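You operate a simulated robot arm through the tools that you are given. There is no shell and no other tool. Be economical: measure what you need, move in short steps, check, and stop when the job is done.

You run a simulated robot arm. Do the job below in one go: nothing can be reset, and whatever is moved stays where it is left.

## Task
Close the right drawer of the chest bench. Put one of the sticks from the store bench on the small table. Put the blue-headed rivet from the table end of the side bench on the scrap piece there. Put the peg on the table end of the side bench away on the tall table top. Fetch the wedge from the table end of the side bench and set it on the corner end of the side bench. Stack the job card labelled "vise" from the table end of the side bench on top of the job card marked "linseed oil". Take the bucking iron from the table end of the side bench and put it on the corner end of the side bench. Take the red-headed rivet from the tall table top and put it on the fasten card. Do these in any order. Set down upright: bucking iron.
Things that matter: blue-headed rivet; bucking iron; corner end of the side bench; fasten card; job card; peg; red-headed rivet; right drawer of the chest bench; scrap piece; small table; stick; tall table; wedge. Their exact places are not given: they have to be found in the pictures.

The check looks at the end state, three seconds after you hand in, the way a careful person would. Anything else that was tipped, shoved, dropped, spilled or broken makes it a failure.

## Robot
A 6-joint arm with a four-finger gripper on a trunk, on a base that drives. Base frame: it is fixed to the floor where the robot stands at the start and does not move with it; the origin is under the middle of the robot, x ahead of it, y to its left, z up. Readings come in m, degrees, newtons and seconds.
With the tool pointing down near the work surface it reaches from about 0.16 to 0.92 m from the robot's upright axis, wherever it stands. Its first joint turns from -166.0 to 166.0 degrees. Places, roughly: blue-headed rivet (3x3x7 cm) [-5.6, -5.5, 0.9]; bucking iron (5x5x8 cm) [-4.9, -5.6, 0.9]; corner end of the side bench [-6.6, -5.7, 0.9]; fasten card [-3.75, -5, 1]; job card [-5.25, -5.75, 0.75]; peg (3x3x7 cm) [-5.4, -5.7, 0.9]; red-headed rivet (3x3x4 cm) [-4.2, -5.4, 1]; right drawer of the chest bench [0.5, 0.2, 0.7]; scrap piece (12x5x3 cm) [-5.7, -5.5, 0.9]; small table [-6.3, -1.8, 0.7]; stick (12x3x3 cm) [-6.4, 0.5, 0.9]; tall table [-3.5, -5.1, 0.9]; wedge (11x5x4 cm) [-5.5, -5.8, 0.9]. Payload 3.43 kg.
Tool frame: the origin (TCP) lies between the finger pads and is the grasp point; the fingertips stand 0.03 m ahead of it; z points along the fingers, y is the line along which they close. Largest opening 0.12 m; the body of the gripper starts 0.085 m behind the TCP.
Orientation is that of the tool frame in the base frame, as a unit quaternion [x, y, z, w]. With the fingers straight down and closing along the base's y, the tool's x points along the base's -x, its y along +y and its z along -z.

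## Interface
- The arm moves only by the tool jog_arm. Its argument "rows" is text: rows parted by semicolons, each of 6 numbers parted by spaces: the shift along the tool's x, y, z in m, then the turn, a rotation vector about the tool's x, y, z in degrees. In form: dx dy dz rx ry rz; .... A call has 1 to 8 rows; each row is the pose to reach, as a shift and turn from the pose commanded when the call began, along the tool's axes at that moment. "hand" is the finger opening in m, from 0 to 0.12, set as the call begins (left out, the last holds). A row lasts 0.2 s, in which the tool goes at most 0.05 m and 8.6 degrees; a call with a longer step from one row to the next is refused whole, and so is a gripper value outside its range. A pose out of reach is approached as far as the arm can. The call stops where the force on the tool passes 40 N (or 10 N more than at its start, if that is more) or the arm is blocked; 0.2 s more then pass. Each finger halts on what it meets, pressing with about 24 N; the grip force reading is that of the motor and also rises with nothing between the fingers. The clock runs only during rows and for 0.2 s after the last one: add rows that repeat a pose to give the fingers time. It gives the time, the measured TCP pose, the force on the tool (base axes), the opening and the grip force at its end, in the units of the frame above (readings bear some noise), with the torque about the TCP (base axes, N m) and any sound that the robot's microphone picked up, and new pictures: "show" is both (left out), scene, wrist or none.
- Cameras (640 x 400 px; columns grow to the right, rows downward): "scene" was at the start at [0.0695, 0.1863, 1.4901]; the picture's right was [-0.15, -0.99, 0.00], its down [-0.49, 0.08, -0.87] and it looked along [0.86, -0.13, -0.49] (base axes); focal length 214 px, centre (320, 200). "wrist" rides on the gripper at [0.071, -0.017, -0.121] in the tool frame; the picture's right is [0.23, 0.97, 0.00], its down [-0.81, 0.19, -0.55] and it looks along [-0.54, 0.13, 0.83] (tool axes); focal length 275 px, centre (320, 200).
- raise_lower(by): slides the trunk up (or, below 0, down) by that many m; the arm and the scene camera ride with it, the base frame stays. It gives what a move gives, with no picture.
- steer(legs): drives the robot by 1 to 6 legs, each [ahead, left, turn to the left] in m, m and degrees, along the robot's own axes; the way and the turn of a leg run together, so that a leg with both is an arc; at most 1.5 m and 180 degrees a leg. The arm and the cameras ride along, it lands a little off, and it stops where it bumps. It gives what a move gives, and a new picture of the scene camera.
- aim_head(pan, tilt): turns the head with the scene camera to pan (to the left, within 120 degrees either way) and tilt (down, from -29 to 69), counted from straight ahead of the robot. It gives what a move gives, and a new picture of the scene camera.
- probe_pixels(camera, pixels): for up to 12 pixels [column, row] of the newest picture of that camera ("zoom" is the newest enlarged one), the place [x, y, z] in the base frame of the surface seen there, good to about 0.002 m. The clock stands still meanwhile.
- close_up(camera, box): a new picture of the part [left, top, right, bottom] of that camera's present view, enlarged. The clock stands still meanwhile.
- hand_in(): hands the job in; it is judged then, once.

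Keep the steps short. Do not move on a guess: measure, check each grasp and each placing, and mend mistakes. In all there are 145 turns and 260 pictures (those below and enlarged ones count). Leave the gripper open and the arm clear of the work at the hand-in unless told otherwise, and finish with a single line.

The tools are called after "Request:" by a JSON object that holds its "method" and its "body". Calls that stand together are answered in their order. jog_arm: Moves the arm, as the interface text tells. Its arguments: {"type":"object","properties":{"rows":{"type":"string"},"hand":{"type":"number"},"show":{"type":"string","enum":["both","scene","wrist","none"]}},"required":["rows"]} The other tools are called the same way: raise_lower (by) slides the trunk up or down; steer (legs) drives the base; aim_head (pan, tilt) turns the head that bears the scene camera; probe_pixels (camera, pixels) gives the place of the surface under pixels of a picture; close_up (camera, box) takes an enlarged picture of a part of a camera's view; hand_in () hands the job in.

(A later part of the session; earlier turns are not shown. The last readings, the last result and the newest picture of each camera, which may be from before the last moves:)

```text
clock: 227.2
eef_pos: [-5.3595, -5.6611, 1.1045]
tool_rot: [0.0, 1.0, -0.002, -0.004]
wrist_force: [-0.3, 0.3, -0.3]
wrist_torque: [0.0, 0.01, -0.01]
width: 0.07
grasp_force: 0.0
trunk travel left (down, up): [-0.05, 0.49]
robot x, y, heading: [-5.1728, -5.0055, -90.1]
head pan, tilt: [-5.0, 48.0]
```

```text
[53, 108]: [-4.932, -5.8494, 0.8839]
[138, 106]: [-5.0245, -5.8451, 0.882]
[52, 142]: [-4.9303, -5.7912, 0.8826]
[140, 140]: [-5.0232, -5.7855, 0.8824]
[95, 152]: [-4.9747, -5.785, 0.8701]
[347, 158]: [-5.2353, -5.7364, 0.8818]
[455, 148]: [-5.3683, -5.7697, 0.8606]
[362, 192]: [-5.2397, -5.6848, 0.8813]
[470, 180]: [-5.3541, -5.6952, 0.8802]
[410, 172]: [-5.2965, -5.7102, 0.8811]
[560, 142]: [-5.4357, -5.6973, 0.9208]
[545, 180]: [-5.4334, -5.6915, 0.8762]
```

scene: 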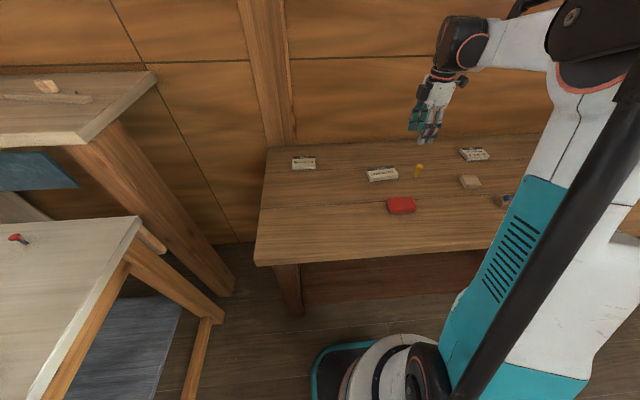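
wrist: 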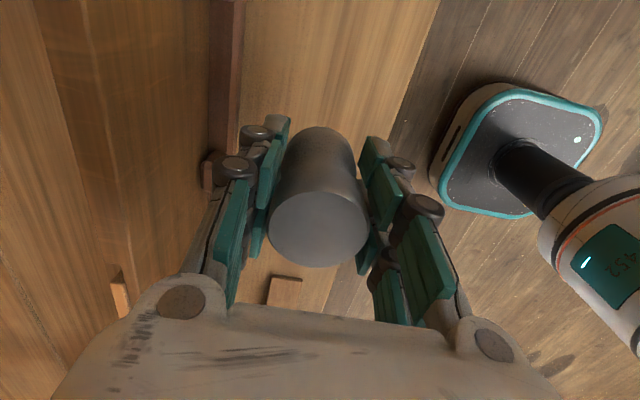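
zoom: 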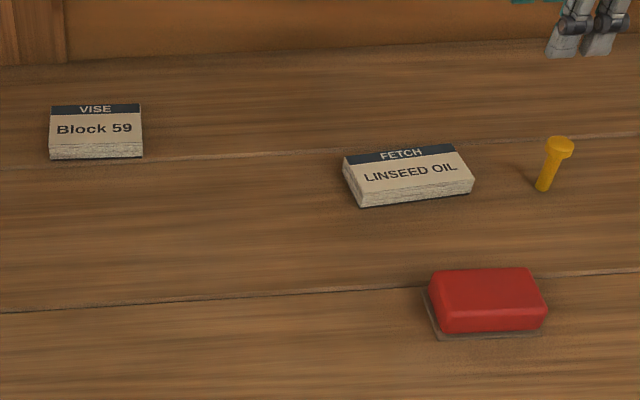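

Vise card: centre (-4.978,-5.818), 9.5×6.3×2.3 cm. Linseed card: centre (-5.295,-5.716), yawed about 5°. I'll move above the vise card, opening 0.09.

Request:
{"method": "jog_arm", "body": {"rows": "-0.042 -0.015 0 0 0 0; -0.084 -0.03 0 0 0 0; -0.126 -0.046 0 0 0 0; -0.168 -0.062 0 0 0 0; -0.21 -0.08 0 0 0 0; -0.252 -0.1 0 0 0 0; -0.294 -0.119 0 0 0 0; -0.336 -0.138 0 0 0 2.6", "hand": 0.09, "show": "none"}}

Request:
{"method": "jog_arm", "body": {"rows": "-0.03 -0.012 0.02 0 0 0; -0.0455 -0.02 0.06 0 0 0; -0.0455 -0.02 0.1 0 0 0; -0.0455 -0.02 0.13 0 0 0; -0.0455 -0.02 0.13 0 0 0", "show": "wrist"}}

```text
clock: 229.0
eef_pos: [-5.0214, -5.8011, 1.1008]
tool_rot: [0.024, 1.0, -0.002, -0.005]
wrist_force: [-0.3, 0.4, 1.1]
wrist_torque: [0.0, 0.0, 0.0]
width: 0.0901
grasp_force: 0.1
trunk travel left (down, up): [-0.05, 0.49]
robot x, y, heading: [-5.1734, -5.0075, -89.9]
head pan, tilt: [-5.0, 48.0]
```

```text
clock: 230.2
eef_pos: [-4.9787, -5.8235, 0.9683]
tool_rot: [0.024, 1.0, -0.002, -0.005]
wrist_force: [-0.1, 0.5, 0.4]
wrist_torque: [0.03, -0.01, 0.03]
width: 0.0902
grasp_force: 0.1
trunk travel left (down, up): [-0.05, 0.49]
robot x, y, heading: [-5.1746, -5.0056, -90.0]
head pan, tilt: [-5.0, 48.0]
```

wrist: 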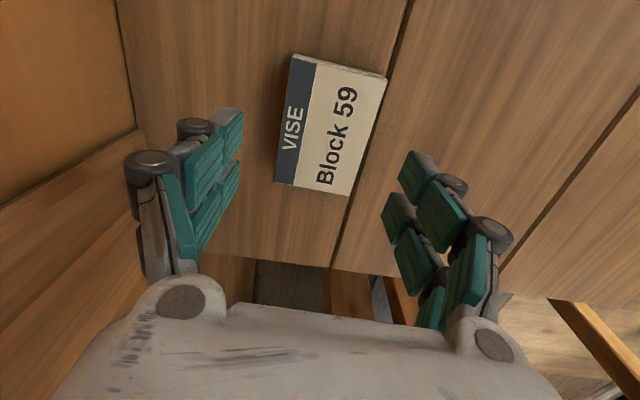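

Request:
{"method": "jog_arm", "body": {"rows": "0 0.005 0.03 0 0 0; 0 0.005 0.055 0 0 0; 0 0.005 0.07 0 0 0; 0 0.005 0.0765 0 0 0", "show": "none"}}

Request:
{"method": "jog_arm", "body": {"rows": "0 0 0 0 0 0; 0 0 0 0 0 0; 0 0 0 0 0 0; 0 0 -0.01 0 0 0; 0 0 -0.03 0 0 0; 0 0 -0.06 0 0 0; 0 0 -0.1 0 0 0", "hand": 0, "show": "wrist"}}

```text
clock: 231.2
eef_pos: [-4.9801, -5.8179, 0.8935]
tool_rot: [0.024, 1.0, -0.002, -0.005]
wrist_force: [0.0, -0.4, -0.5]
wrist_torque: [0.03, -0.04, 0.05]
width: 0.09
grasp_force: 0.0
trunk travel left (down, up): [-0.05, 0.49]
robot x, y, heading: [-5.176, -5.0036, -89.9]
head pan, tilt: [-5.0, 48.0]
```

```text
clock: 232.8
eef_pos: [-4.9793, -5.8189, 0.9936]
tool_rot: [0.023, 1.0, -0.003, -0.005]
wrist_force: [0.4, -0.3, -0.6]
wrist_torque: [0.01, 0.0, 0.01]
width: 0.0697
grasp_force: 24.5
trunk travel left (down, up): [-0.05, 0.49]
robot x, y, heading: [-5.175, -5.0052, -90.0]
head pan, tilt: [-5.0, 48.0]
```

wrist: 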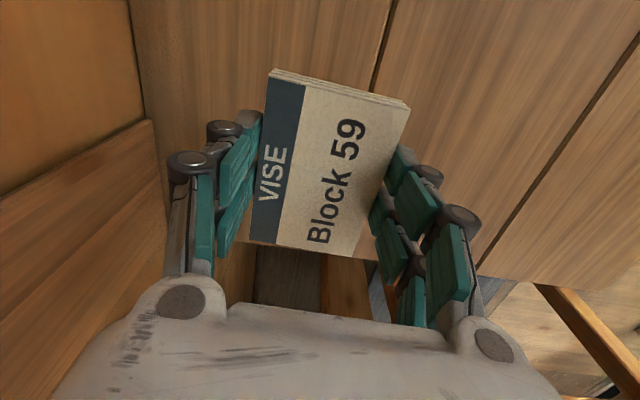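

Card held (7.0 cm wide). I'll carry it over the linseed card, turning about 8°.

Request:
{"method": "jog_arm", "body": {"rows": "0.04 0.0099 -0.01 0 0 -1; 0.08 0.0198 -0.02 0 0 -2; 0.12 0.0297 -0.02 0 0 -3; 0.1594 0.0396 -0.02 0 0 -4; 0.1993 0.0494 -0.02 0 0 -5; 0.2391 0.0593 -0.02 0 0 -6; 0.279 0.0692 -0.02 0 0 -7; 0.3188 0.0791 -0.02 0 0 -7.9"}}

Request:
{"method": "close_up", "body": {"camera": "scene", "box": [330, 120, 450, 210]}}

```text
clock: 234.6
eef_pos: [-5.2944, -5.7224, 1.018]
tool_rot: [-0.046, 0.999, -0.002, -0.005]
wrist_force: [0.2, 0.3, -1.0]
wrist_torque: [0.03, -0.01, 0.03]
width: 0.0696
grasp_force: 24.2
trunk travel left (down, up): [-0.05, 0.49]
robot x, y, heading: [-5.1707, -5.0027, -90.1]
head pan, tilt: [-5.0, 48.0]
```

scene: 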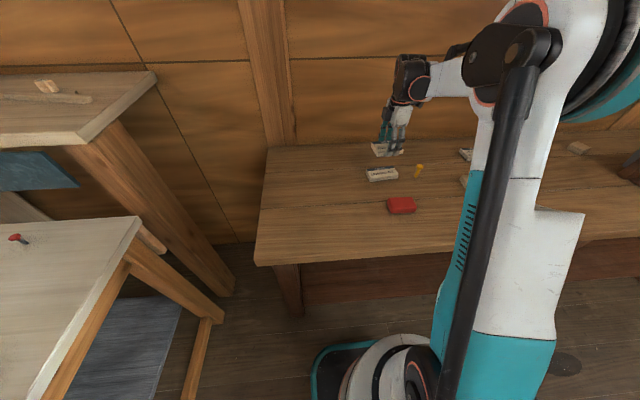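
wrist: 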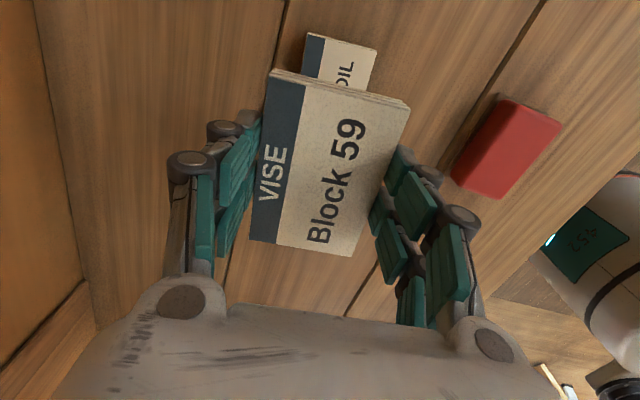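

```text
4.44 times, centred on (390, 165) of scene
```

zoom: 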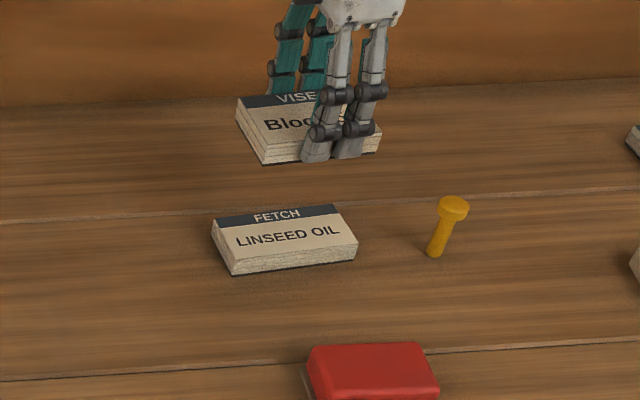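

Request:
{"method": "probe_pixels", "body": {"camera": "zoom", "pixels": [[216, 221], [335, 208], [232, 262], [353, 245], [285, 235], [230, 272], [355, 260], [238, 100], [264, 150], [310, 145]]}}

Request:
{"method": "probe_pixels", "body": {"camera": "wrist", "pixels": [[308, 38], [374, 52], [360, 85], [330, 60], [275, 80], [400, 105], [350, 245], [255, 235]]}}

```text
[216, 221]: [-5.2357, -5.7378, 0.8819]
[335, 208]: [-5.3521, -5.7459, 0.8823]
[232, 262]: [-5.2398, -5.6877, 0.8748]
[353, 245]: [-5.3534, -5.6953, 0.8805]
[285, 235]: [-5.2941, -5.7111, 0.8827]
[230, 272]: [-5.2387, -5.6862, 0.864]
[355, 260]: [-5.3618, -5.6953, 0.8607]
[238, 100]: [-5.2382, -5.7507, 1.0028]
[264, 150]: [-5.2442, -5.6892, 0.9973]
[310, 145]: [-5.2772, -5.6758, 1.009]
```

```text
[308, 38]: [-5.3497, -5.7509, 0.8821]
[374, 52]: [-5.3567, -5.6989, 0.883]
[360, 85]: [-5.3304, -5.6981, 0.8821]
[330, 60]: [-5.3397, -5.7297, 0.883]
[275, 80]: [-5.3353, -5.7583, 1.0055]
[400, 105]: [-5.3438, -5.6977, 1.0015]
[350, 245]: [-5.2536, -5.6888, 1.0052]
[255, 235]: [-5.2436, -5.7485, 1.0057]
```

Held card centre (-5.294,-5.723), target centre (-5.296,-5.7185). I'll shift 5 mm and lower.

Request:
{"method": "jog_arm", "body": {"rows": "0.002 0.005 0.04 0 0 0; 0.002 0.005 0.075 0 0 0; 0.002 0.005 0.095 0 0 0; 0.002 0.005 0.1015 0 0 0; 0.002 0.005 0.1015 0 0 0", "show": "none"}}

Request:
{"method": "jog_arm", "body": {"rows": "0 0 0.001 0 0 0; 0 0 0.0015 0 0 0", "show": "none"}}

```text
clock: 235.8
eef_pos: [-5.2979, -5.7185, 0.9164]
tool_rot: [-0.046, 0.999, -0.002, -0.005]
wrist_force: [-0.2, -2.2, 4.8]
wrist_torque: [-0.01, -0.05, -0.01]
width: 0.0698
grasp_force: 24.4
trunk travel left (down, up): [-0.05, 0.49]
robot x, y, heading: [-5.1719, -5.006, -89.9]
head pan, tilt: [-5.0, 48.0]
```

```text
clock: 236.4
eef_pos: [-5.2994, -5.7181, 0.9159]
tool_rot: [-0.045, 0.999, -0.003, -0.006]
wrist_force: [-1.7, -4.0, 20.0]
wrist_torque: [-0.19, 0.01, 0.03]
width: 0.0697
grasp_force: 23.7
trunk travel left (down, up): [-0.05, 0.49]
robot x, y, heading: [-5.174, -5.0059, -89.9]
head pan, tilt: [-5.0, 48.0]
```

Seated. I'll release and rise.

Request:
{"method": "jog_arm", "body": {"rows": "0 0 -0.001 0 0 0; 0 0 -0.001 0 0 0; 0 0 -0.02 0 0 0; 0 0 -0.06 0 0 0; 0 0 -0.1 0 0 0; 0 0 -0.14 0 0 0", "hand": 0.09, "show": "wrist"}}

Request:
{"method": "close_up", "body": {"camera": "scene", "box": [330, 120, 450, 210]}}

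```text
clock: 237.8
eef_pos: [-5.2969, -5.7176, 1.0549]
tool_rot: [-0.046, 0.999, -0.002, -0.006]
wrist_force: [0.0, -0.2, -0.1]
wrist_torque: [0.01, 0.0, 0.0]
width: 0.0901
grasp_force: 0.0
trunk travel left (down, up): [-0.05, 0.49]
robot x, y, heading: [-5.1748, -5.0028, -90.2]
head pan, tilt: [-5.0, 48.0]
```

wrist: 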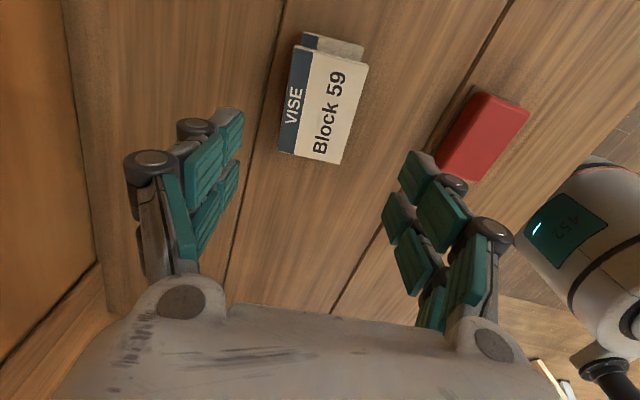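

```text
4.44 times, centred on (390, 165) of scene
```

zoom: 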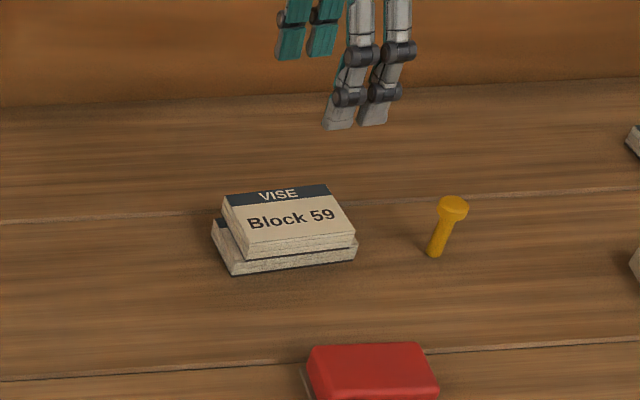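

Stacked squarely. Next, the peg at (-5.436,-5.697). I'll move above it, opening 0.05.

Request:
{"method": "jog_arm", "body": {"rows": "0.034 0.0083 0 0 0 1.3; 0.068 0.0167 0 0 0 2.6; 0.1024 0.025 0.01 0 0 4; 0.1365 0.0333 0.025 0 0 5.3; 0.1365 0.0333 0.06 0 0 5.3; 0.1365 0.0333 0.075 0 0 5.3", "hand": 0.05, "show": "wrist"}}

```text
clock: 239.2
eef_pos: [-5.4371, -5.6982, 0.9811]
tool_rot: [0.001, 1.0, -0.002, -0.005]
wrist_force: [-0.7, 0.3, 0.1]
wrist_torque: [0.02, 0.02, 0.0]
width: 0.05
grasp_force: 0.0
trunk travel left (down, up): [-0.05, 0.49]
robot x, y, heading: [-5.1744, -5.0067, -89.9]
head pan, tilt: [-5.0, 48.0]
```

wrist: 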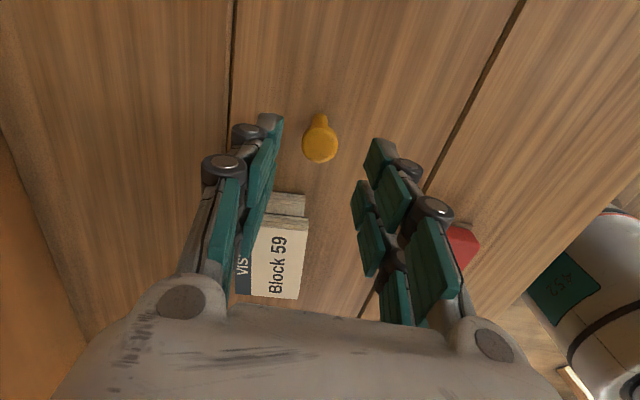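

Request:
{"method": "jog_arm", "body": {"rows": "0 0 0.03 0 0 0; 0 0 0.055 0 0 0; 0 0 0.066 0 0 0; 0 0 0.066 0 0 0", "show": "none"}}

Request:
{"method": "jog_arm", "body": {"rows": "0 0 0 0 0 0; 0 0 0 0 0 0; 0 0 0 0 0 0; 0 0 -0.01 0 0 0; 0 0 -0.03 0 0 0; 0 0 -0.06 0 0 0; 0 0 -0.1 0 0 0; 0 0 -0.14 0 0 0", "hand": 0, "show": "wrist"}}

```text
clock: 240.2
eef_pos: [-5.4362, -5.6973, 0.9148]
tool_rot: [0.001, 1.0, -0.003, -0.005]
wrist_force: [0.4, 0.4, -0.7]
wrist_torque: [0.01, 0.01, -0.03]
width: 0.05
grasp_force: 0.0
trunk travel left (down, up): [-0.05, 0.49]
robot x, y, heading: [-5.1787, -5.0052, -90.1]
head pan, tilt: [-5.0, 48.0]
```

```text
clock: 242.0
eef_pos: [-5.4364, -5.6971, 1.0563]
tool_rot: [0.001, 1.0, -0.002, -0.005]
wrist_force: [-0.6, -1.2, 0.0]
wrist_torque: [-0.01, -0.03, 0.03]
width: 0.0217
grasp_force: 24.4
trunk travel left (down, up): [-0.05, 0.49]
robot x, y, heading: [-5.1747, -5.0056, -90.1]
head pan, tilt: [-5.0, 48.0]
```

wrist: 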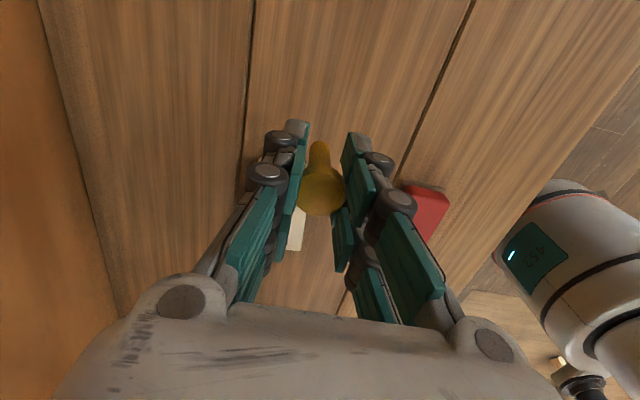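

Peg held. I'll tuck the arm, back off and drive to the tall table's front.

Request:
{"method": "jog_arm", "body": {"rows": "-0.03 0.03 -0.02 0 0 0; -0.06 0.06 -0.04 0 0 0; -0.09 0.09 -0.06 0 0 0; -0.12 0.12 -0.08 0 0 0; -0.15 0.14 -0.09 0 0 0; -0.18 0.15 -0.1 0 0 0", "show": "none"}}

Request:
{"method": "steer", "body": {"legs": [[-0.65, 0, 0], [0, 0.7, 0]]}}

Request:
{"method": "aim_head", "body": {"pan": 20, "tilt": 35}}

Request:
{"method": "jog_arm", "body": {"rows": "0 0 0 0 0 0; 0 0 0 0 0 0; 0 0 0 0 0 0", "show": "scene"}}

```text
clock: 243.4
eef_pos: [-5.2529, -5.5468, 1.1528]
tool_rot: [0.001, 1.0, -0.003, -0.005]
wrist_force: [0.0, -0.3, 0.2]
wrist_torque: [0.01, -0.02, -0.01]
width: 0.0213
grasp_force: 23.8
trunk travel left (down, up): [-0.05, 0.49]
robot x, y, heading: [-5.174, -5.0042, -89.7]
head pan, tilt: [-5.0, 48.0]
```

```text
clock: 250.5
eef_pos: [-4.5571, -4.8973, 1.1528]
tool_rot: [0.008, 1.0, -0.003, -0.005]
wrist_force: [0.0, 0.3, 0.1]
wrist_torque: [-0.02, -0.01, 0.02]
width: 0.0213
grasp_force: 24.0
trunk travel left (down, up): [-0.05, 0.49]
robot x, y, heading: [-4.4684, -4.3569, -90.5]
head pan, tilt: [-5.0, 48.0]
```

scene: 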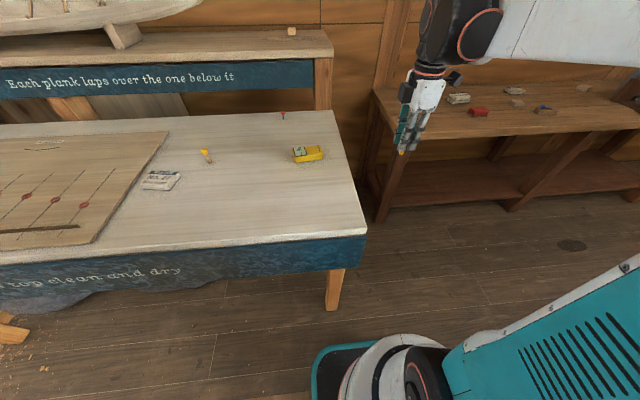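

```text
clock: 251.4
eef_pos: [-4.5572, -4.8971, 1.1522]
tool_rot: [0.007, 1.0, -0.002, -0.005]
wrist_force: [0.8, -0.6, 0.6]
wrist_torque: [0.04, 0.02, -0.02]
width: 0.0212
grasp_force: 24.1
trunk travel left (down, up): [-0.05, 0.49]
robot x, y, heading: [-4.4702, -4.3557, -90.6]
head pan, tilt: [20.0, 35.0]
```

scene: 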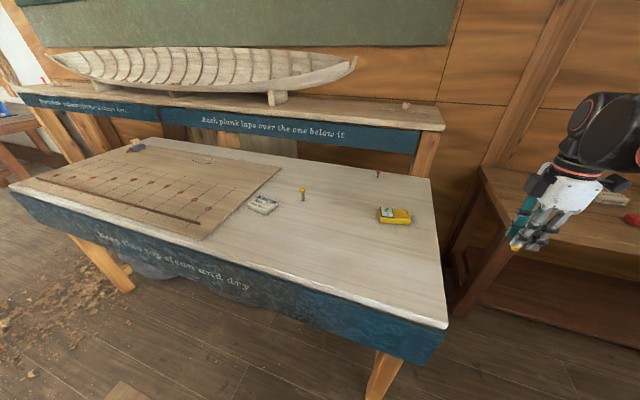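

```text
clock: 252.2
eef_pos: [-4.5572, -4.8976, 1.1522]
tool_rot: [0.007, 1.0, -0.003, -0.005]
wrist_force: [0.8, -0.5, 0.3]
wrist_torque: [-0.03, 0.02, 0.02]
width: 0.0213
grasp_force: 23.7
trunk travel left (down, up): [-0.05, 0.49]
robot x, y, heading: [-4.4669, -4.3593, -90.5]
head pan, tilt: [20.0, 35.0]
```

scene: 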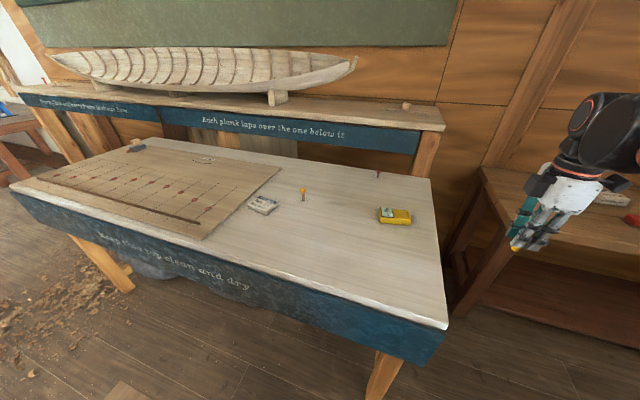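

Request:
{"method": "close_up", "body": {"camera": "scene", "box": [230, 160, 430, 260]}}

Request:
{"method": "probe_pixels", "body": {"camera": "zoom", "pixels": [[473, 40], [474, 52], [232, 90], [235, 130], [60, 130], [150, 150], [100, 145], [120, 125], [80, 160], [350, 160], [500, 180], [330, 250]]}}

Request:
{"method": "probe_pixels", "body": {"camera": "scene", "pixels": [[445, 325], [428, 180], [280, 165], [230, 250], [330, 270], [360, 250], [440, 250], [205, 240]]}}

```text
3.20 times, centred on (330, 210) of scene
```

zoom: 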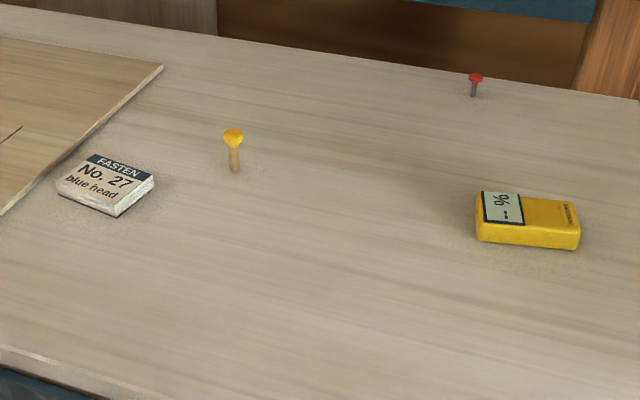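

```text
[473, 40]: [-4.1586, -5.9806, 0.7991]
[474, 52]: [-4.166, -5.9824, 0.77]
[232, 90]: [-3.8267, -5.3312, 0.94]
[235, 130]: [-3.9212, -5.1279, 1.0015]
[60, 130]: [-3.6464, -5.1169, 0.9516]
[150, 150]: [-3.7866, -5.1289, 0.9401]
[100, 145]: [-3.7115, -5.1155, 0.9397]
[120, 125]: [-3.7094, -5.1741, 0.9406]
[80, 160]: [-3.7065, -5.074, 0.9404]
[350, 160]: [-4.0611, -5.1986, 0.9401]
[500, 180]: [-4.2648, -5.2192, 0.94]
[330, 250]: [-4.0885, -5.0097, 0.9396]
```

```text
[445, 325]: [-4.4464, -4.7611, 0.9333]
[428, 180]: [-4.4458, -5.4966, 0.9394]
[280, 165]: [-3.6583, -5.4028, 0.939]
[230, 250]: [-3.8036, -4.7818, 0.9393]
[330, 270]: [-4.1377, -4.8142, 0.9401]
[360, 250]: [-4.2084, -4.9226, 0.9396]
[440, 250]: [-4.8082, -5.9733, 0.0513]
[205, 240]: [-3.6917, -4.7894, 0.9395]
```

The tall table top is at z 0.940, with a free area around (-4.18,-4.96). I'll carry the peg there.

Request:
{"method": "jog_arm", "body": {"rows": "-0.0448 -0.006 0 0 0 0; -0.09 -0.0125 0 0 0 0; -0.1343 -0.019 0 0 0 0; -0.179 -0.025 0 0 0 0; -0.2238 -0.031 0 0 0 0; -0.2685 -0.0375 0 0 0 0; -0.3133 -0.044 0 0 0 0; -0.358 -0.05 0 0 0 0", "show": "none"}}

Request:
{"method": "jog_arm", "body": {"rows": "0 0 0.04 0 0 0; 0 0 0.08 0 0 0; 0 0 0.12 0 0 0; 0 0 0.145 0 0 0; 0 0 0.154 0 0 0; 0 0 0.154 0 0 0"}}

```text
clock: 254.0
eef_pos: [-4.1989, -4.9517, 1.1491]
tool_rot: [0.007, 1.0, -0.003, -0.005]
wrist_force: [0.2, -0.6, -0.2]
wrist_torque: [-0.04, 0.01, 0.03]
width: 0.0209
grasp_force: 23.7
trunk travel left (down, up): [-0.05, 0.49]
robot x, y, heading: [-4.4741, -4.3571, -90.9]
head pan, tilt: [20.0, 35.0]
```

```text
clock: 255.4
eef_pos: [-4.2012, -4.9523, 0.9948]
tool_rot: [0.007, 1.0, -0.003, -0.005]
wrist_force: [0.0, 0.4, 0.0]
wrist_torque: [-0.01, -0.02, -0.03]
width: 0.0209
grasp_force: 23.5
trunk travel left (down, up): [-0.05, 0.49]
robot x, y, heading: [-4.4699, -4.3556, -90.7]
head pan, tilt: [20.0, 35.0]
```

scene: 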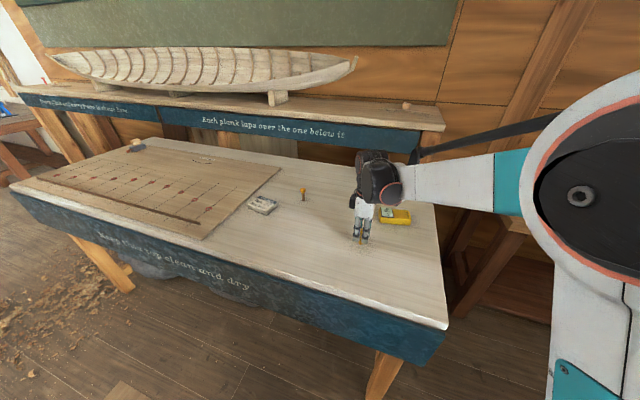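
wrist: 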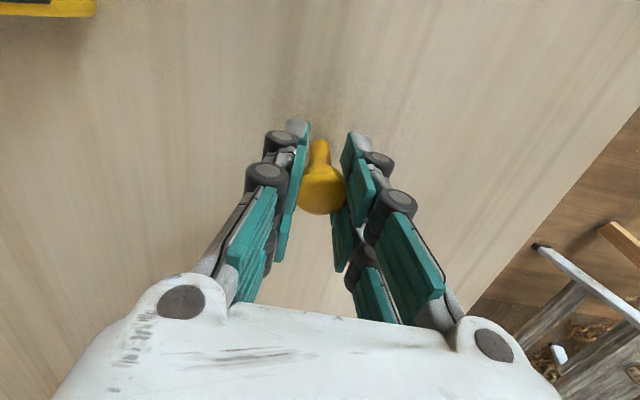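

I'll check the peg's uprightness up close.

Request:
{"method": "close_up", "body": {"camera": "scene", "box": [340, 195, 390, 260]}}

Request:
{"method": "jog_arm", "body": {"rows": "0 0 0.001 0 0 0; 0 0 0.001 0 0 0", "show": "none"}}

```text
6.15 times, centred on (365, 228) of scene
```

zoom: 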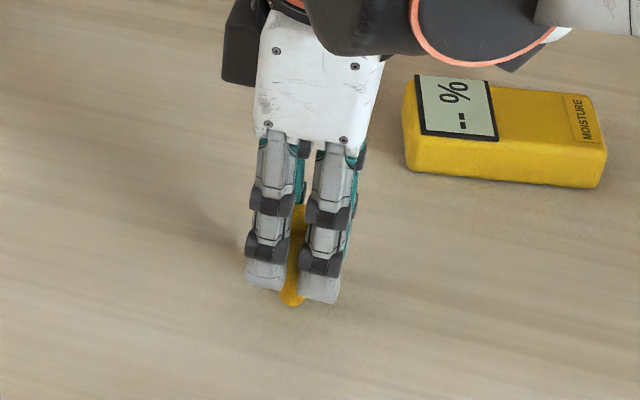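

```text
clock: 256.0
eef_pos: [-4.2006, -4.9513, 0.9945]
tool_rot: [0.007, 1.0, -0.003, -0.005]
wrist_force: [0.7, -0.2, 7.8]
wrist_torque: [-0.02, -0.02, 0.01]
width: 0.0209
grasp_force: 23.9
trunk travel left (down, up): [-0.05, 0.49]
robot x, y, heading: [-4.4717, -4.3566, -90.4]
head pan, tilt: [20.0, 35.0]
```

Contact. I'll ease off half a millimetre, release, and wait before rising.

Request:
{"method": "jog_arm", "body": {"rows": "0 0 -0.0006 0 0 0; 0 0 -0.0006 0 0 0", "show": "none"}}

Request:
{"method": "jog_arm", "body": {"rows": "0 0 0 0 0 0; 0 0 0 0 0 0; 0 0 0 0 0 0; 0 0 -0.02 0 0 0; 0 0 -0.06 0 0 0; 0 0 -0.1 0 0 0; 0 0 -0.14 0 0 0", "hand": 0.05}}

```text
clock: 256.6
eef_pos: [-4.2014, -4.9518, 0.9943]
tool_rot: [0.007, 1.0, -0.002, -0.005]
wrist_force: [0.2, 0.3, 0.7]
wrist_torque: [-0.02, -0.01, 0.02]
width: 0.0212
grasp_force: 24.2
trunk travel left (down, up): [-0.05, 0.49]
robot x, y, heading: [-4.4679, -4.358, -90.7]
head pan, tilt: [20.0, 35.0]
```

```text
clock: 258.2
eef_pos: [-4.2005, -4.9509, 1.1349]
tool_rot: [0.006, 1.0, -0.003, -0.006]
wrist_force: [-0.1, -0.1, 1.5]
wrist_torque: [0.01, 0.0, 0.0]
width: 0.0503
grasp_force: 0.1
trunk travel left (down, up): [-0.05, 0.49]
robot x, y, heading: [-4.4701, -4.3577, -90.5]
head pan, tilt: [20.0, 35.0]
```

scene: 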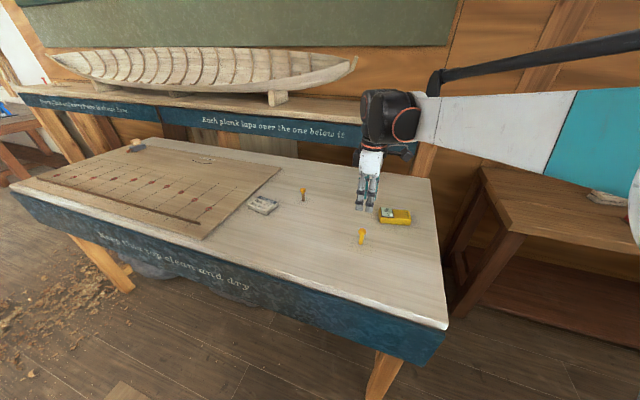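
wrist: 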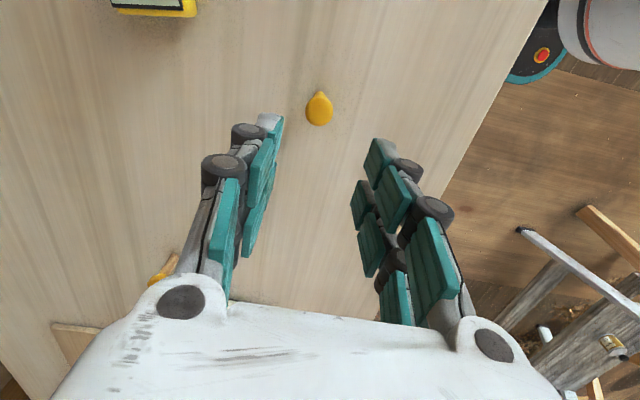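

The peg stands on the tall table top. For the red rivet at the back I'll come in from the table's west end. Tuck the arm, then drive round.

Request:
{"method": "jog_arm", "body": {"rows": "0.04 0 -0.02 0 0 0; 0.08 0.01 -0.04 0 0 0; 0.12 0.02 -0.05 0 0 0; 0.16 0.03 -0.05 0 0 0; 0.2 0.04 -0.05 0 0 0; 0.24 0.05 -0.05 0 0 0; 0.27 0.06 -0.05 0 0 0", "show": "none"}}

Request:
{"method": "steer", "body": {"legs": [[0, -0.4, 0.5], [0.6, 0, 0]]}}

Request:
{"method": "aim_head", "body": {"pan": 45, "tilt": 40}}

Request:
{"method": "jog_arm", "body": {"rows": "0 0 0 0 0 8; 0 0 0 0 0 16; 0 0 0 0 0 24; 0 0 0 0 0 32; 0 0 0 0 0 40; 0 0 0 0 0 48; 0 0 0 0 0 56; 0 0 0 0 0 64", "show": "scene"}}

```text
clock: 259.8
eef_pos: [-4.4691, -4.8871, 1.1863]
tool_rot: [0.005, 1.0, -0.003, -0.005]
wrist_force: [0.4, -0.7, 0.0]
wrist_torque: [-0.01, 0.01, 0.02]
width: 0.0498
grasp_force: 0.0
trunk travel left (down, up): [-0.05, 0.49]
robot x, y, heading: [-4.4721, -4.3562, -90.6]
head pan, tilt: [20.0, 35.0]
```

```text
clock: 265.3
eef_pos: [-4.865, -5.4902, 1.1873]
tool_rot: [0.002, 1.0, -0.002, -0.005]
wrist_force: [-0.5, 0.7, -0.6]
wrist_torque: [-0.03, 0.02, -0.01]
width: 0.0501
grasp_force: 0.0
trunk travel left (down, up): [-0.05, 0.49]
robot x, y, heading: [-4.8731, -4.9586, -90.2]
head pan, tilt: [20.0, 35.0]
```

scene: 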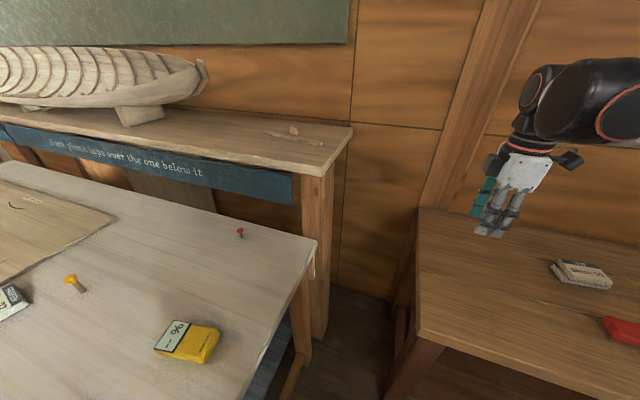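

```text
clock: 266.2
eef_pos: [-4.8651, -5.4913, 1.187]
tool_rot: [0.004, 1.0, -0.002, -0.005]
wrist_force: [0.5, 0.9, 0.0]
wrist_torque: [0.0, 0.01, -0.05]
width: 0.0497
grasp_force: 0.1
trunk travel left (down, up): [-0.05, 0.49]
robot x, y, heading: [-4.8719, -4.9562, -89.9]
head pan, tilt: [45.0, 40.0]
```

scene: 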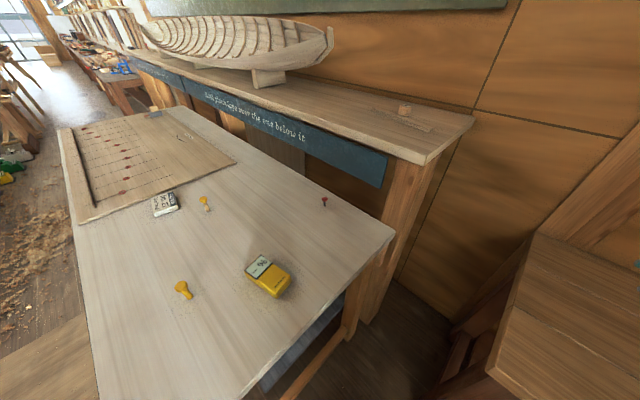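

```text
clock: 268.0
eef_pos: [-4.8653, -5.49, 1.1873]
tool_rot: [0.534, 0.846, -0.005, -0.004]
wrist_force: [-0.2, -0.5, 0.2]
wrist_torque: [0.0, 0.01, 0.0]
width: 0.0499
grasp_force: 0.0
trunk travel left (down, up): [-0.05, 0.49]
robot x, y, heading: [-4.8724, -4.9598, -90.2]
head pan, tilt: [45.0, 40.0]
```

scene: 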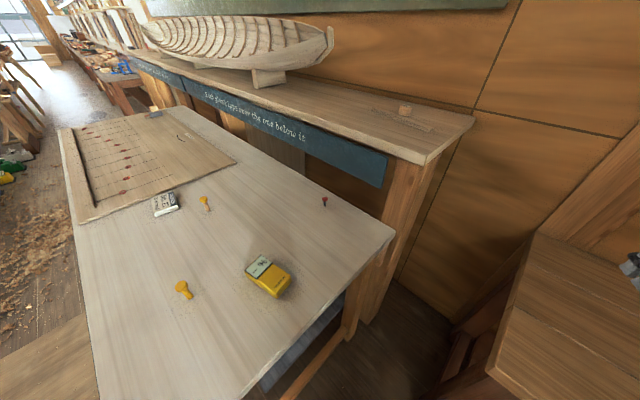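

Request:
{"method": "close_up", "body": {"camera": "scene", "box": [295, 180, 355, 225]}}

Request:
{"method": "probe_pixels", "body": {"camera": "zoom", "pixels": [[312, 175], [295, 180], [330, 180], [312, 190], [310, 240], [308, 285], [312, 265], [320, 168]]}}

Request:
{"method": "close_up", "body": {"camera": "scene", "box": [140, 180, 220, 230]}}

Request:
{"method": "probe_pixels", "body": {"camera": "zoom", "pixels": [[120, 110], [250, 110], [280, 210], [130, 270], [190, 180], [265, 215], [140, 295], [500, 160]]}}

```text
8.89 times, centred on (325, 202) of scene
```

zoom: 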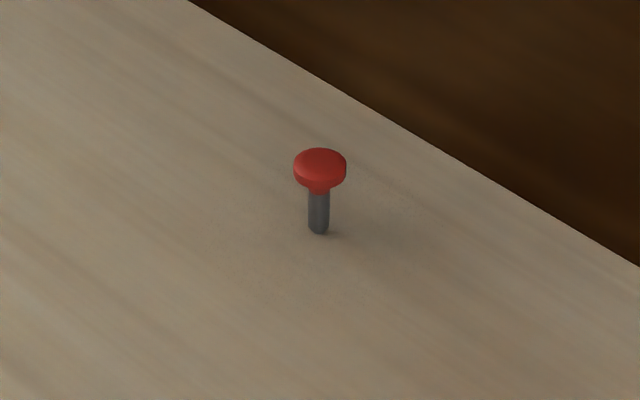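

```text
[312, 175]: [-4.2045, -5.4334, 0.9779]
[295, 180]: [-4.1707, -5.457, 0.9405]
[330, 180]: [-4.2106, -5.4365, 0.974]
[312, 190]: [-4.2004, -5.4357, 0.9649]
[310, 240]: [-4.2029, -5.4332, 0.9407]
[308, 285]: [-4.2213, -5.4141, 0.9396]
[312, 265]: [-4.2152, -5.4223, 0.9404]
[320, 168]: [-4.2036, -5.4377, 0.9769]
```

```text
8.00 times, centred on (180, 205) of scene
```

zoom: 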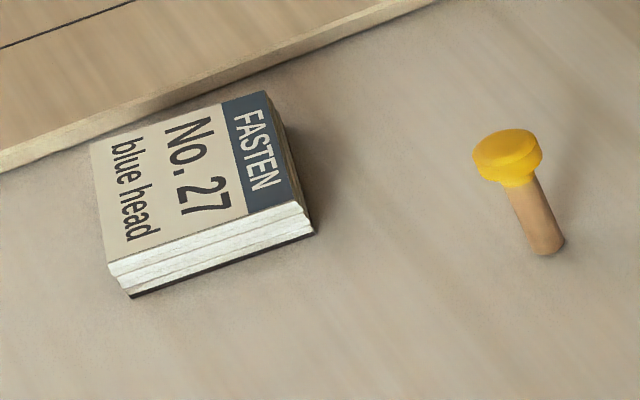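

```text
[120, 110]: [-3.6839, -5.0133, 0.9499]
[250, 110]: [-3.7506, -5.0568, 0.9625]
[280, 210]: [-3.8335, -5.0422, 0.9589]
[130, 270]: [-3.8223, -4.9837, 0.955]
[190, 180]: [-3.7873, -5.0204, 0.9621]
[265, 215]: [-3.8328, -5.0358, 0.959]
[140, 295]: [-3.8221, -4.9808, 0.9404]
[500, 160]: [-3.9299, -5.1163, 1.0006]
```

Red rivet axis (-4.203,-5.437), head z≈0.968–0.979. Fasten card centre (-3.787,-5.02), top 0.962. I'll swing the arm over to the rivet.

Request:
{"method": "jog_arm", "body": {"rows": "-0.0076 0.042 0 0 0 3; -0.015 0.084 0 0 0 6; -0.0227 0.126 0 0 0 9; -0.03 0.168 0 0 0 12; -0.038 0.21 0 0 0 15; -0.0455 0.2525 0 0 0 18; -0.053 0.2946 0 0 0 21; -0.0606 0.3367 0 0 0 25", "show": "none"}}

Request:
{"method": "jog_arm", "body": {"rows": "0 0.042 0 0 0 0; 0 0.084 0 0 0 0; 0 0.126 0 0 0 0; 0 0.168 0 0 0 0; 0 0.21 0.02 0 0 0; 0 0.252 0.04 0 0 0; 0 0.294 0.06 0 0 0; 0 0.328 0.09 0 0 0"}}

```text
clock: 269.8
eef_pos: [-4.5345, -5.3993, 1.182]
tool_rot: [0.703, 0.711, -0.006, -0.002]
wrist_force: [0.1, 0.6, -0.6]
wrist_torque: [0.03, 0.02, 0.03]
width: 0.0497
grasp_force: 0.1
trunk travel left (down, up): [-0.05, 0.49]
robot x, y, heading: [-4.8738, -4.9613, -90.3]
head pan, tilt: [45.0, 40.0]
```

```text
clock: 271.6
eef_pos: [-4.2073, -5.396, 1.0894]
tool_rot: [0.702, 0.712, -0.006, -0.002]
wrist_force: [-0.1, -0.1, 1.6]
wrist_torque: [-0.03, 0.01, 0.0]
width: 0.0499
grasp_force: 0.0
trunk travel left (down, up): [-0.05, 0.49]
robot x, y, heading: [-4.8723, -4.961, -90.3]
head pan, tilt: [45.0, 40.0]
```

scene: 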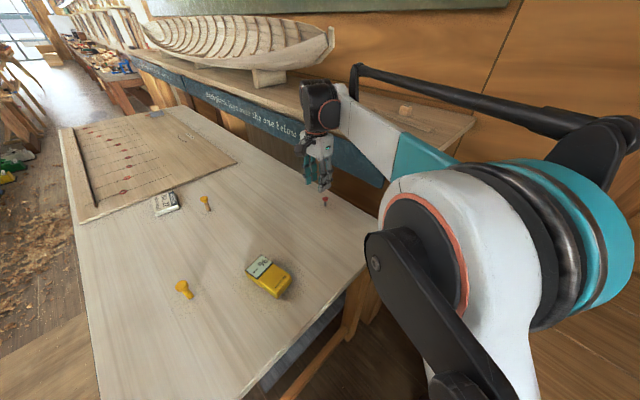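
wrist: 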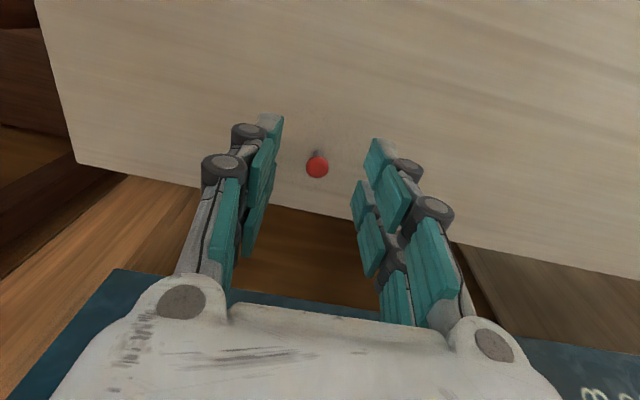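

Request:
{"method": "jog_arm", "body": {"rows": "-0.03 0.004 0 0 0 0; -0.041 0.004 0.02 0 0 0; -0.041 0.004 0.06 0 0 0; -0.041 0.004 0.08 0 0 0; -0.041 0.004 0.08 0 0 0", "show": "wrist"}}

```text
clock: 272.8
eef_pos: [-4.2048, -5.4368, 1.0089]
tool_rot: [0.703, 0.711, -0.005, -0.001]
wrist_force: [-0.5, -1.3, -0.2]
wrist_torque: [0.02, -0.02, 0.02]
width: 0.0502
grasp_force: 0.0
trunk travel left (down, up): [-0.05, 0.49]
robot x, y, heading: [-4.8684, -4.9641, -90.1]
head pan, tilt: [45.0, 40.0]
```

wrist: 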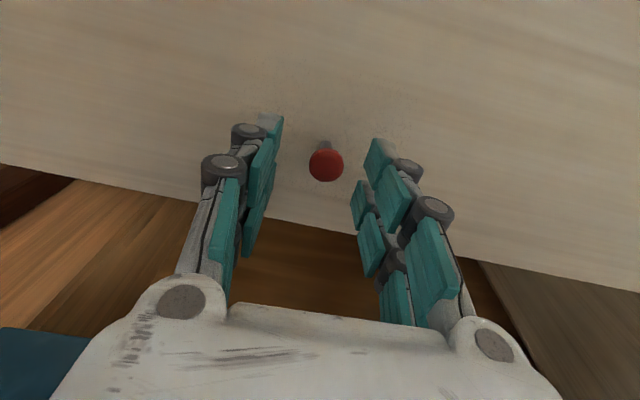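

Request:
{"method": "jog_arm", "body": {"rows": "0 0.002 0.02 0 0 0; 0 0.002 0.032 0 0 0; 0 0.002 0.0355 0 0 0; 0 0.002 0.0355 0 0 0", "show": "none"}}

Request:
{"method": "jog_arm", "body": {"rows": "0 0 0 0 0 0; 0 0 0 0 0 0; 0 0 0 0 0 0; 0 0 -0.01 0 0 0; 0 0 -0.03 0 0 0; 0 0 -0.06 0 0 0; 0 0 -0.1 0 0 0", "hand": 0, "show": "wrist"}}

```text
clock: 273.8
eef_pos: [-4.2042, -5.437, 0.9751]
tool_rot: [0.703, 0.711, -0.005, -0.002]
wrist_force: [0.6, 0.1, -0.6]
wrist_torque: [-0.01, 0.01, -0.03]
width: 0.05
grasp_force: 0.1
trunk travel left (down, up): [-0.05, 0.49]
robot x, y, heading: [-4.8727, -4.9584, -90.2]
head pan, tilt: [45.0, 40.0]
```

```text
clock: 275.4
eef_pos: [-4.2016, -5.4373, 1.0745]
tool_rot: [0.703, 0.711, -0.006, -0.002]
wrist_force: [0.1, -0.9, -1.1]
wrist_torque: [-0.03, 0.03, 0.01]
width: 0.0195
grasp_force: 24.1
trunk travel left (down, up): [-0.05, 0.49]
robot x, y, heading: [-4.8685, -4.9593, -90.3]
head pan, tilt: [45.0, 40.0]
```

wrist: 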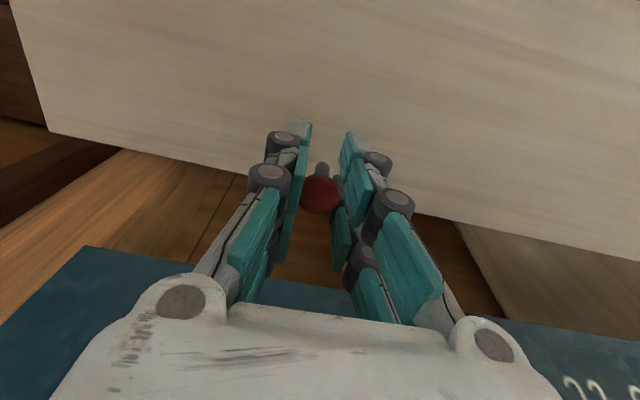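

Rivet held. I'll raise and draw back along the same way.

Request:
{"method": "jog_arm", "body": {"rows": "0 0 -0.04 0 0 0; 0 0 -0.08 0 0 0; 0.02 -0.03 -0.1 0 0 0; 0.03 -0.07 -0.1 0 0 0; 0.04 -0.115 -0.1 0 0 0; 0.05 -0.16 -0.1 0 0 0; 0.06 -0.205 -0.1 0 0 0; 0.07 -0.25 -0.1 0 0 0", "show": "none"}}

Request:
{"method": "jog_arm", "body": {"rows": "0.02 -0.04 0 0 0 0; 0.03 -0.085 0 0 0 0; 0.04 -0.13 0 0 0 0; 0.04 -0.17 0 0 0 0", "show": "none"}}

Request:
{"method": "steer", "body": {"legs": [[-0.6, 0, 0], [0, 0.95, 0]]}}

Request:
{"method": "aim_head", "body": {"pan": 10, "tilt": 45}}

```text
clock: 277.2
eef_pos: [-4.4517, -5.3681, 1.1753]
tool_rot: [0.703, 0.712, -0.005, -0.002]
wrist_force: [-0.3, 0.0, -0.4]
wrist_torque: [0.03, 0.05, 0.01]
width: 0.0196
grasp_force: 24.2
trunk travel left (down, up): [-0.05, 0.49]
robot x, y, heading: [-4.8698, -4.9604, -90.1]
head pan, tilt: [45.0, 40.0]
```

```text
clock: 278.2
eef_pos: [-4.6217, -5.3305, 1.1788]
tool_rot: [0.704, 0.711, -0.005, -0.002]
wrist_force: [-0.6, 0.1, -1.1]
wrist_torque: [-0.04, 0.03, -0.02]
width: 0.0194
grasp_force: 23.4
trunk travel left (down, up): [-0.05, 0.49]
robot x, y, heading: [-4.8713, -4.9593, -90.1]
head pan, tilt: [45.0, 40.0]
```

```text
clock: 286.2
eef_pos: [-3.6566, -4.7281, 1.1784]
tool_rot: [0.699, 0.715, -0.007, -0.001]
wrist_force: [0.7, 0.0, 0.0]
wrist_torque: [-0.03, -0.03, -0.04]
width: 0.0196
grasp_force: 23.8
trunk travel left (down, up): [-0.05, 0.49]
robot x, y, heading: [-3.9122, -4.3578, -89.5]
head pan, tilt: [45.0, 40.0]
```

scene: 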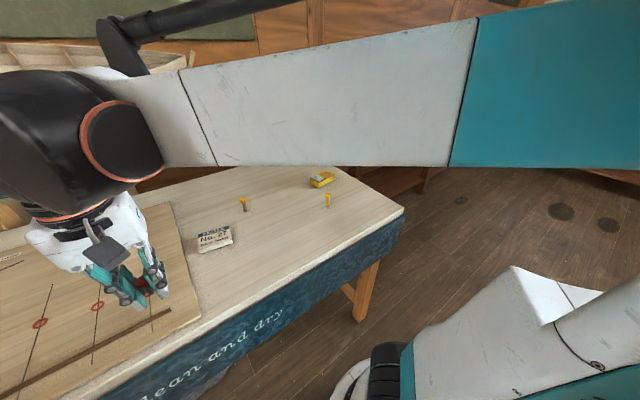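

```text
clock: 287.2
eef_pos: [-3.658, -4.7276, 1.1777]
tool_rot: [0.699, 0.715, -0.005, -0.002]
wrist_force: [0.2, -0.7, -0.1]
wrist_torque: [0.03, 0.02, 0.02]
width: 0.0194
grasp_force: 23.9
trunk travel left (down, up): [-0.05, 0.49]
robot x, y, heading: [-3.913, -4.3603, -89.6]
head pan, tilt: [10.0, 45.0]
```

scene: 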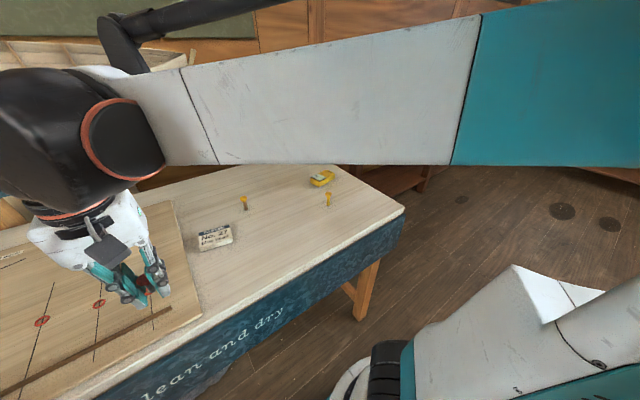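

Request:
{"method": "close_up", "body": {"camera": "scene", "box": [185, 215, 245, 260]}}

Request:
{"method": "probe_pixels", "body": {"camera": "zoom", "pixels": [[140, 170], [460, 110], [500, 240], [200, 290], [320, 200], [190, 330], [480, 285]]}}

```text
8.89 times, centred on (215, 238) of scene
```

zoom: 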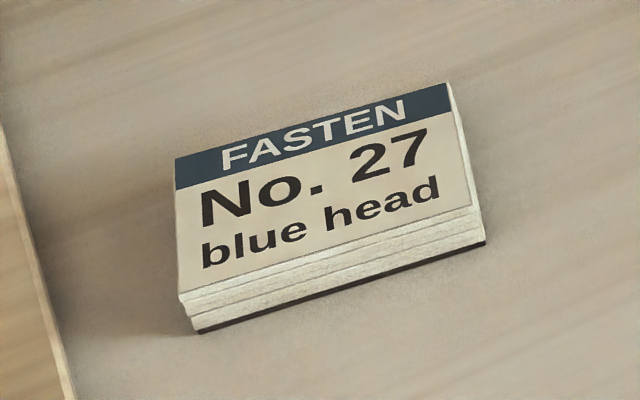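

```text
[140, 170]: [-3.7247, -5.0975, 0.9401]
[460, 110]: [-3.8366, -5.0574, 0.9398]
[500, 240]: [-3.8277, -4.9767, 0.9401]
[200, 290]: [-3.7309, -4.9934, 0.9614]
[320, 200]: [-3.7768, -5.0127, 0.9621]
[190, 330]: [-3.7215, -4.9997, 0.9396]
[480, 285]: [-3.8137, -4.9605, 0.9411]
```

Card centre about (-3.780,-5.016). I'll carry the rivet over it.

Request:
{"method": "jog_arm", "body": {"rows": "-0.0407 -0.0185 0 0 0 0; -0.0814 -0.037 0 0 0 0; -0.122 -0.0555 0.01 0 0 0; -0.163 -0.074 0.03 0 0 0; -0.2036 -0.0925 0.05 0 0 0; -0.244 -0.111 0.07 0 0 0; -0.285 -0.1295 0.09 0 0 0; -0.285 -0.1295 0.13 0 0 0"}}

```text
clock: 287.9
eef_pos: [-3.7326, -4.756, 1.168]
tool_rot: [0.692, 0.722, -0.006, -0.001]
wrist_force: [0.1, 0.8, 0.0]
wrist_torque: [-0.04, 0.03, -0.01]
width: 0.0196
grasp_force: 23.8
trunk travel left (down, up): [-0.05, 0.49]
robot x, y, heading: [-3.9146, -4.359, -89.4]
head pan, tilt: [10.0, 45.0]
stopped in row 3: the arm was blocked; the commanded pose is now the measured one
```

scene: 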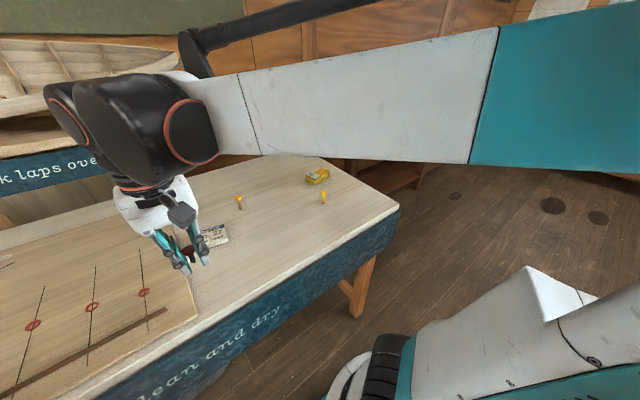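
wrist: 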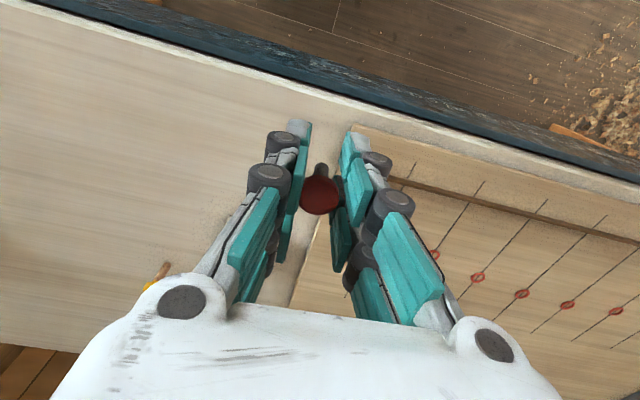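

The arm is near a joint limit here. I'll turn the tool back toward x=-X while moving outward.

Request:
{"method": "jog_arm", "body": {"rows": "-0.01 0.005 0 0 0 -8; -0.03 0.01 0 0 0 -16; -0.05 0.01 0 0 0 -24; -0.07 0.01 0 0 0 -32; -0.1 0 0 0 0 -40; -0.13 -0.01 0 0 0 -48; -0.16 -0.02 0 0 0 -56; -0.19 -0.03 0 0 0 -64"}}

```text
clock: 289.0
eef_pos: [-3.7436, -4.762, 1.1635]
tool_rot: [0.461, 0.887, -0.005, -0.003]
wrist_force: [-0.8, 1.1, -0.8]
wrist_torque: [-0.03, 0.0, 0.0]
width: 0.0192
grasp_force: 24.7
trunk travel left (down, up): [-0.05, 0.49]
robot x, y, heading: [-3.9146, -4.3589, -89.5]
head pan, tilt: [10.0, 45.0]
stopped in row 5: the arm was blocked; the commanded pose is now the measured one
```

scene: 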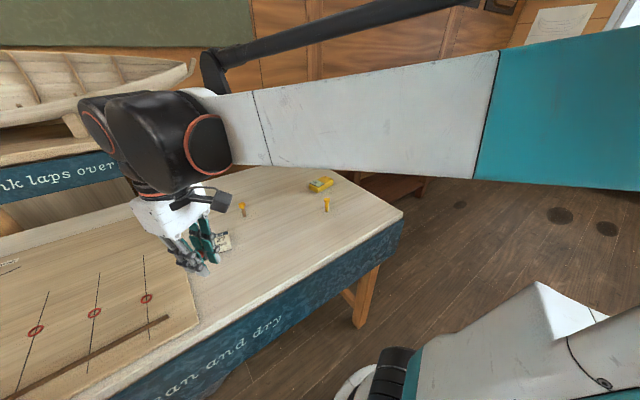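
wrist: 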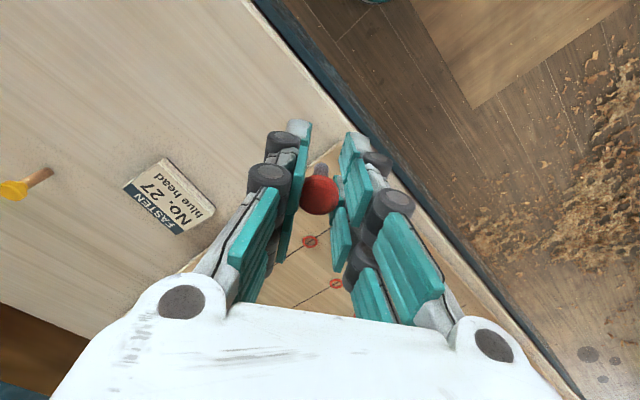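

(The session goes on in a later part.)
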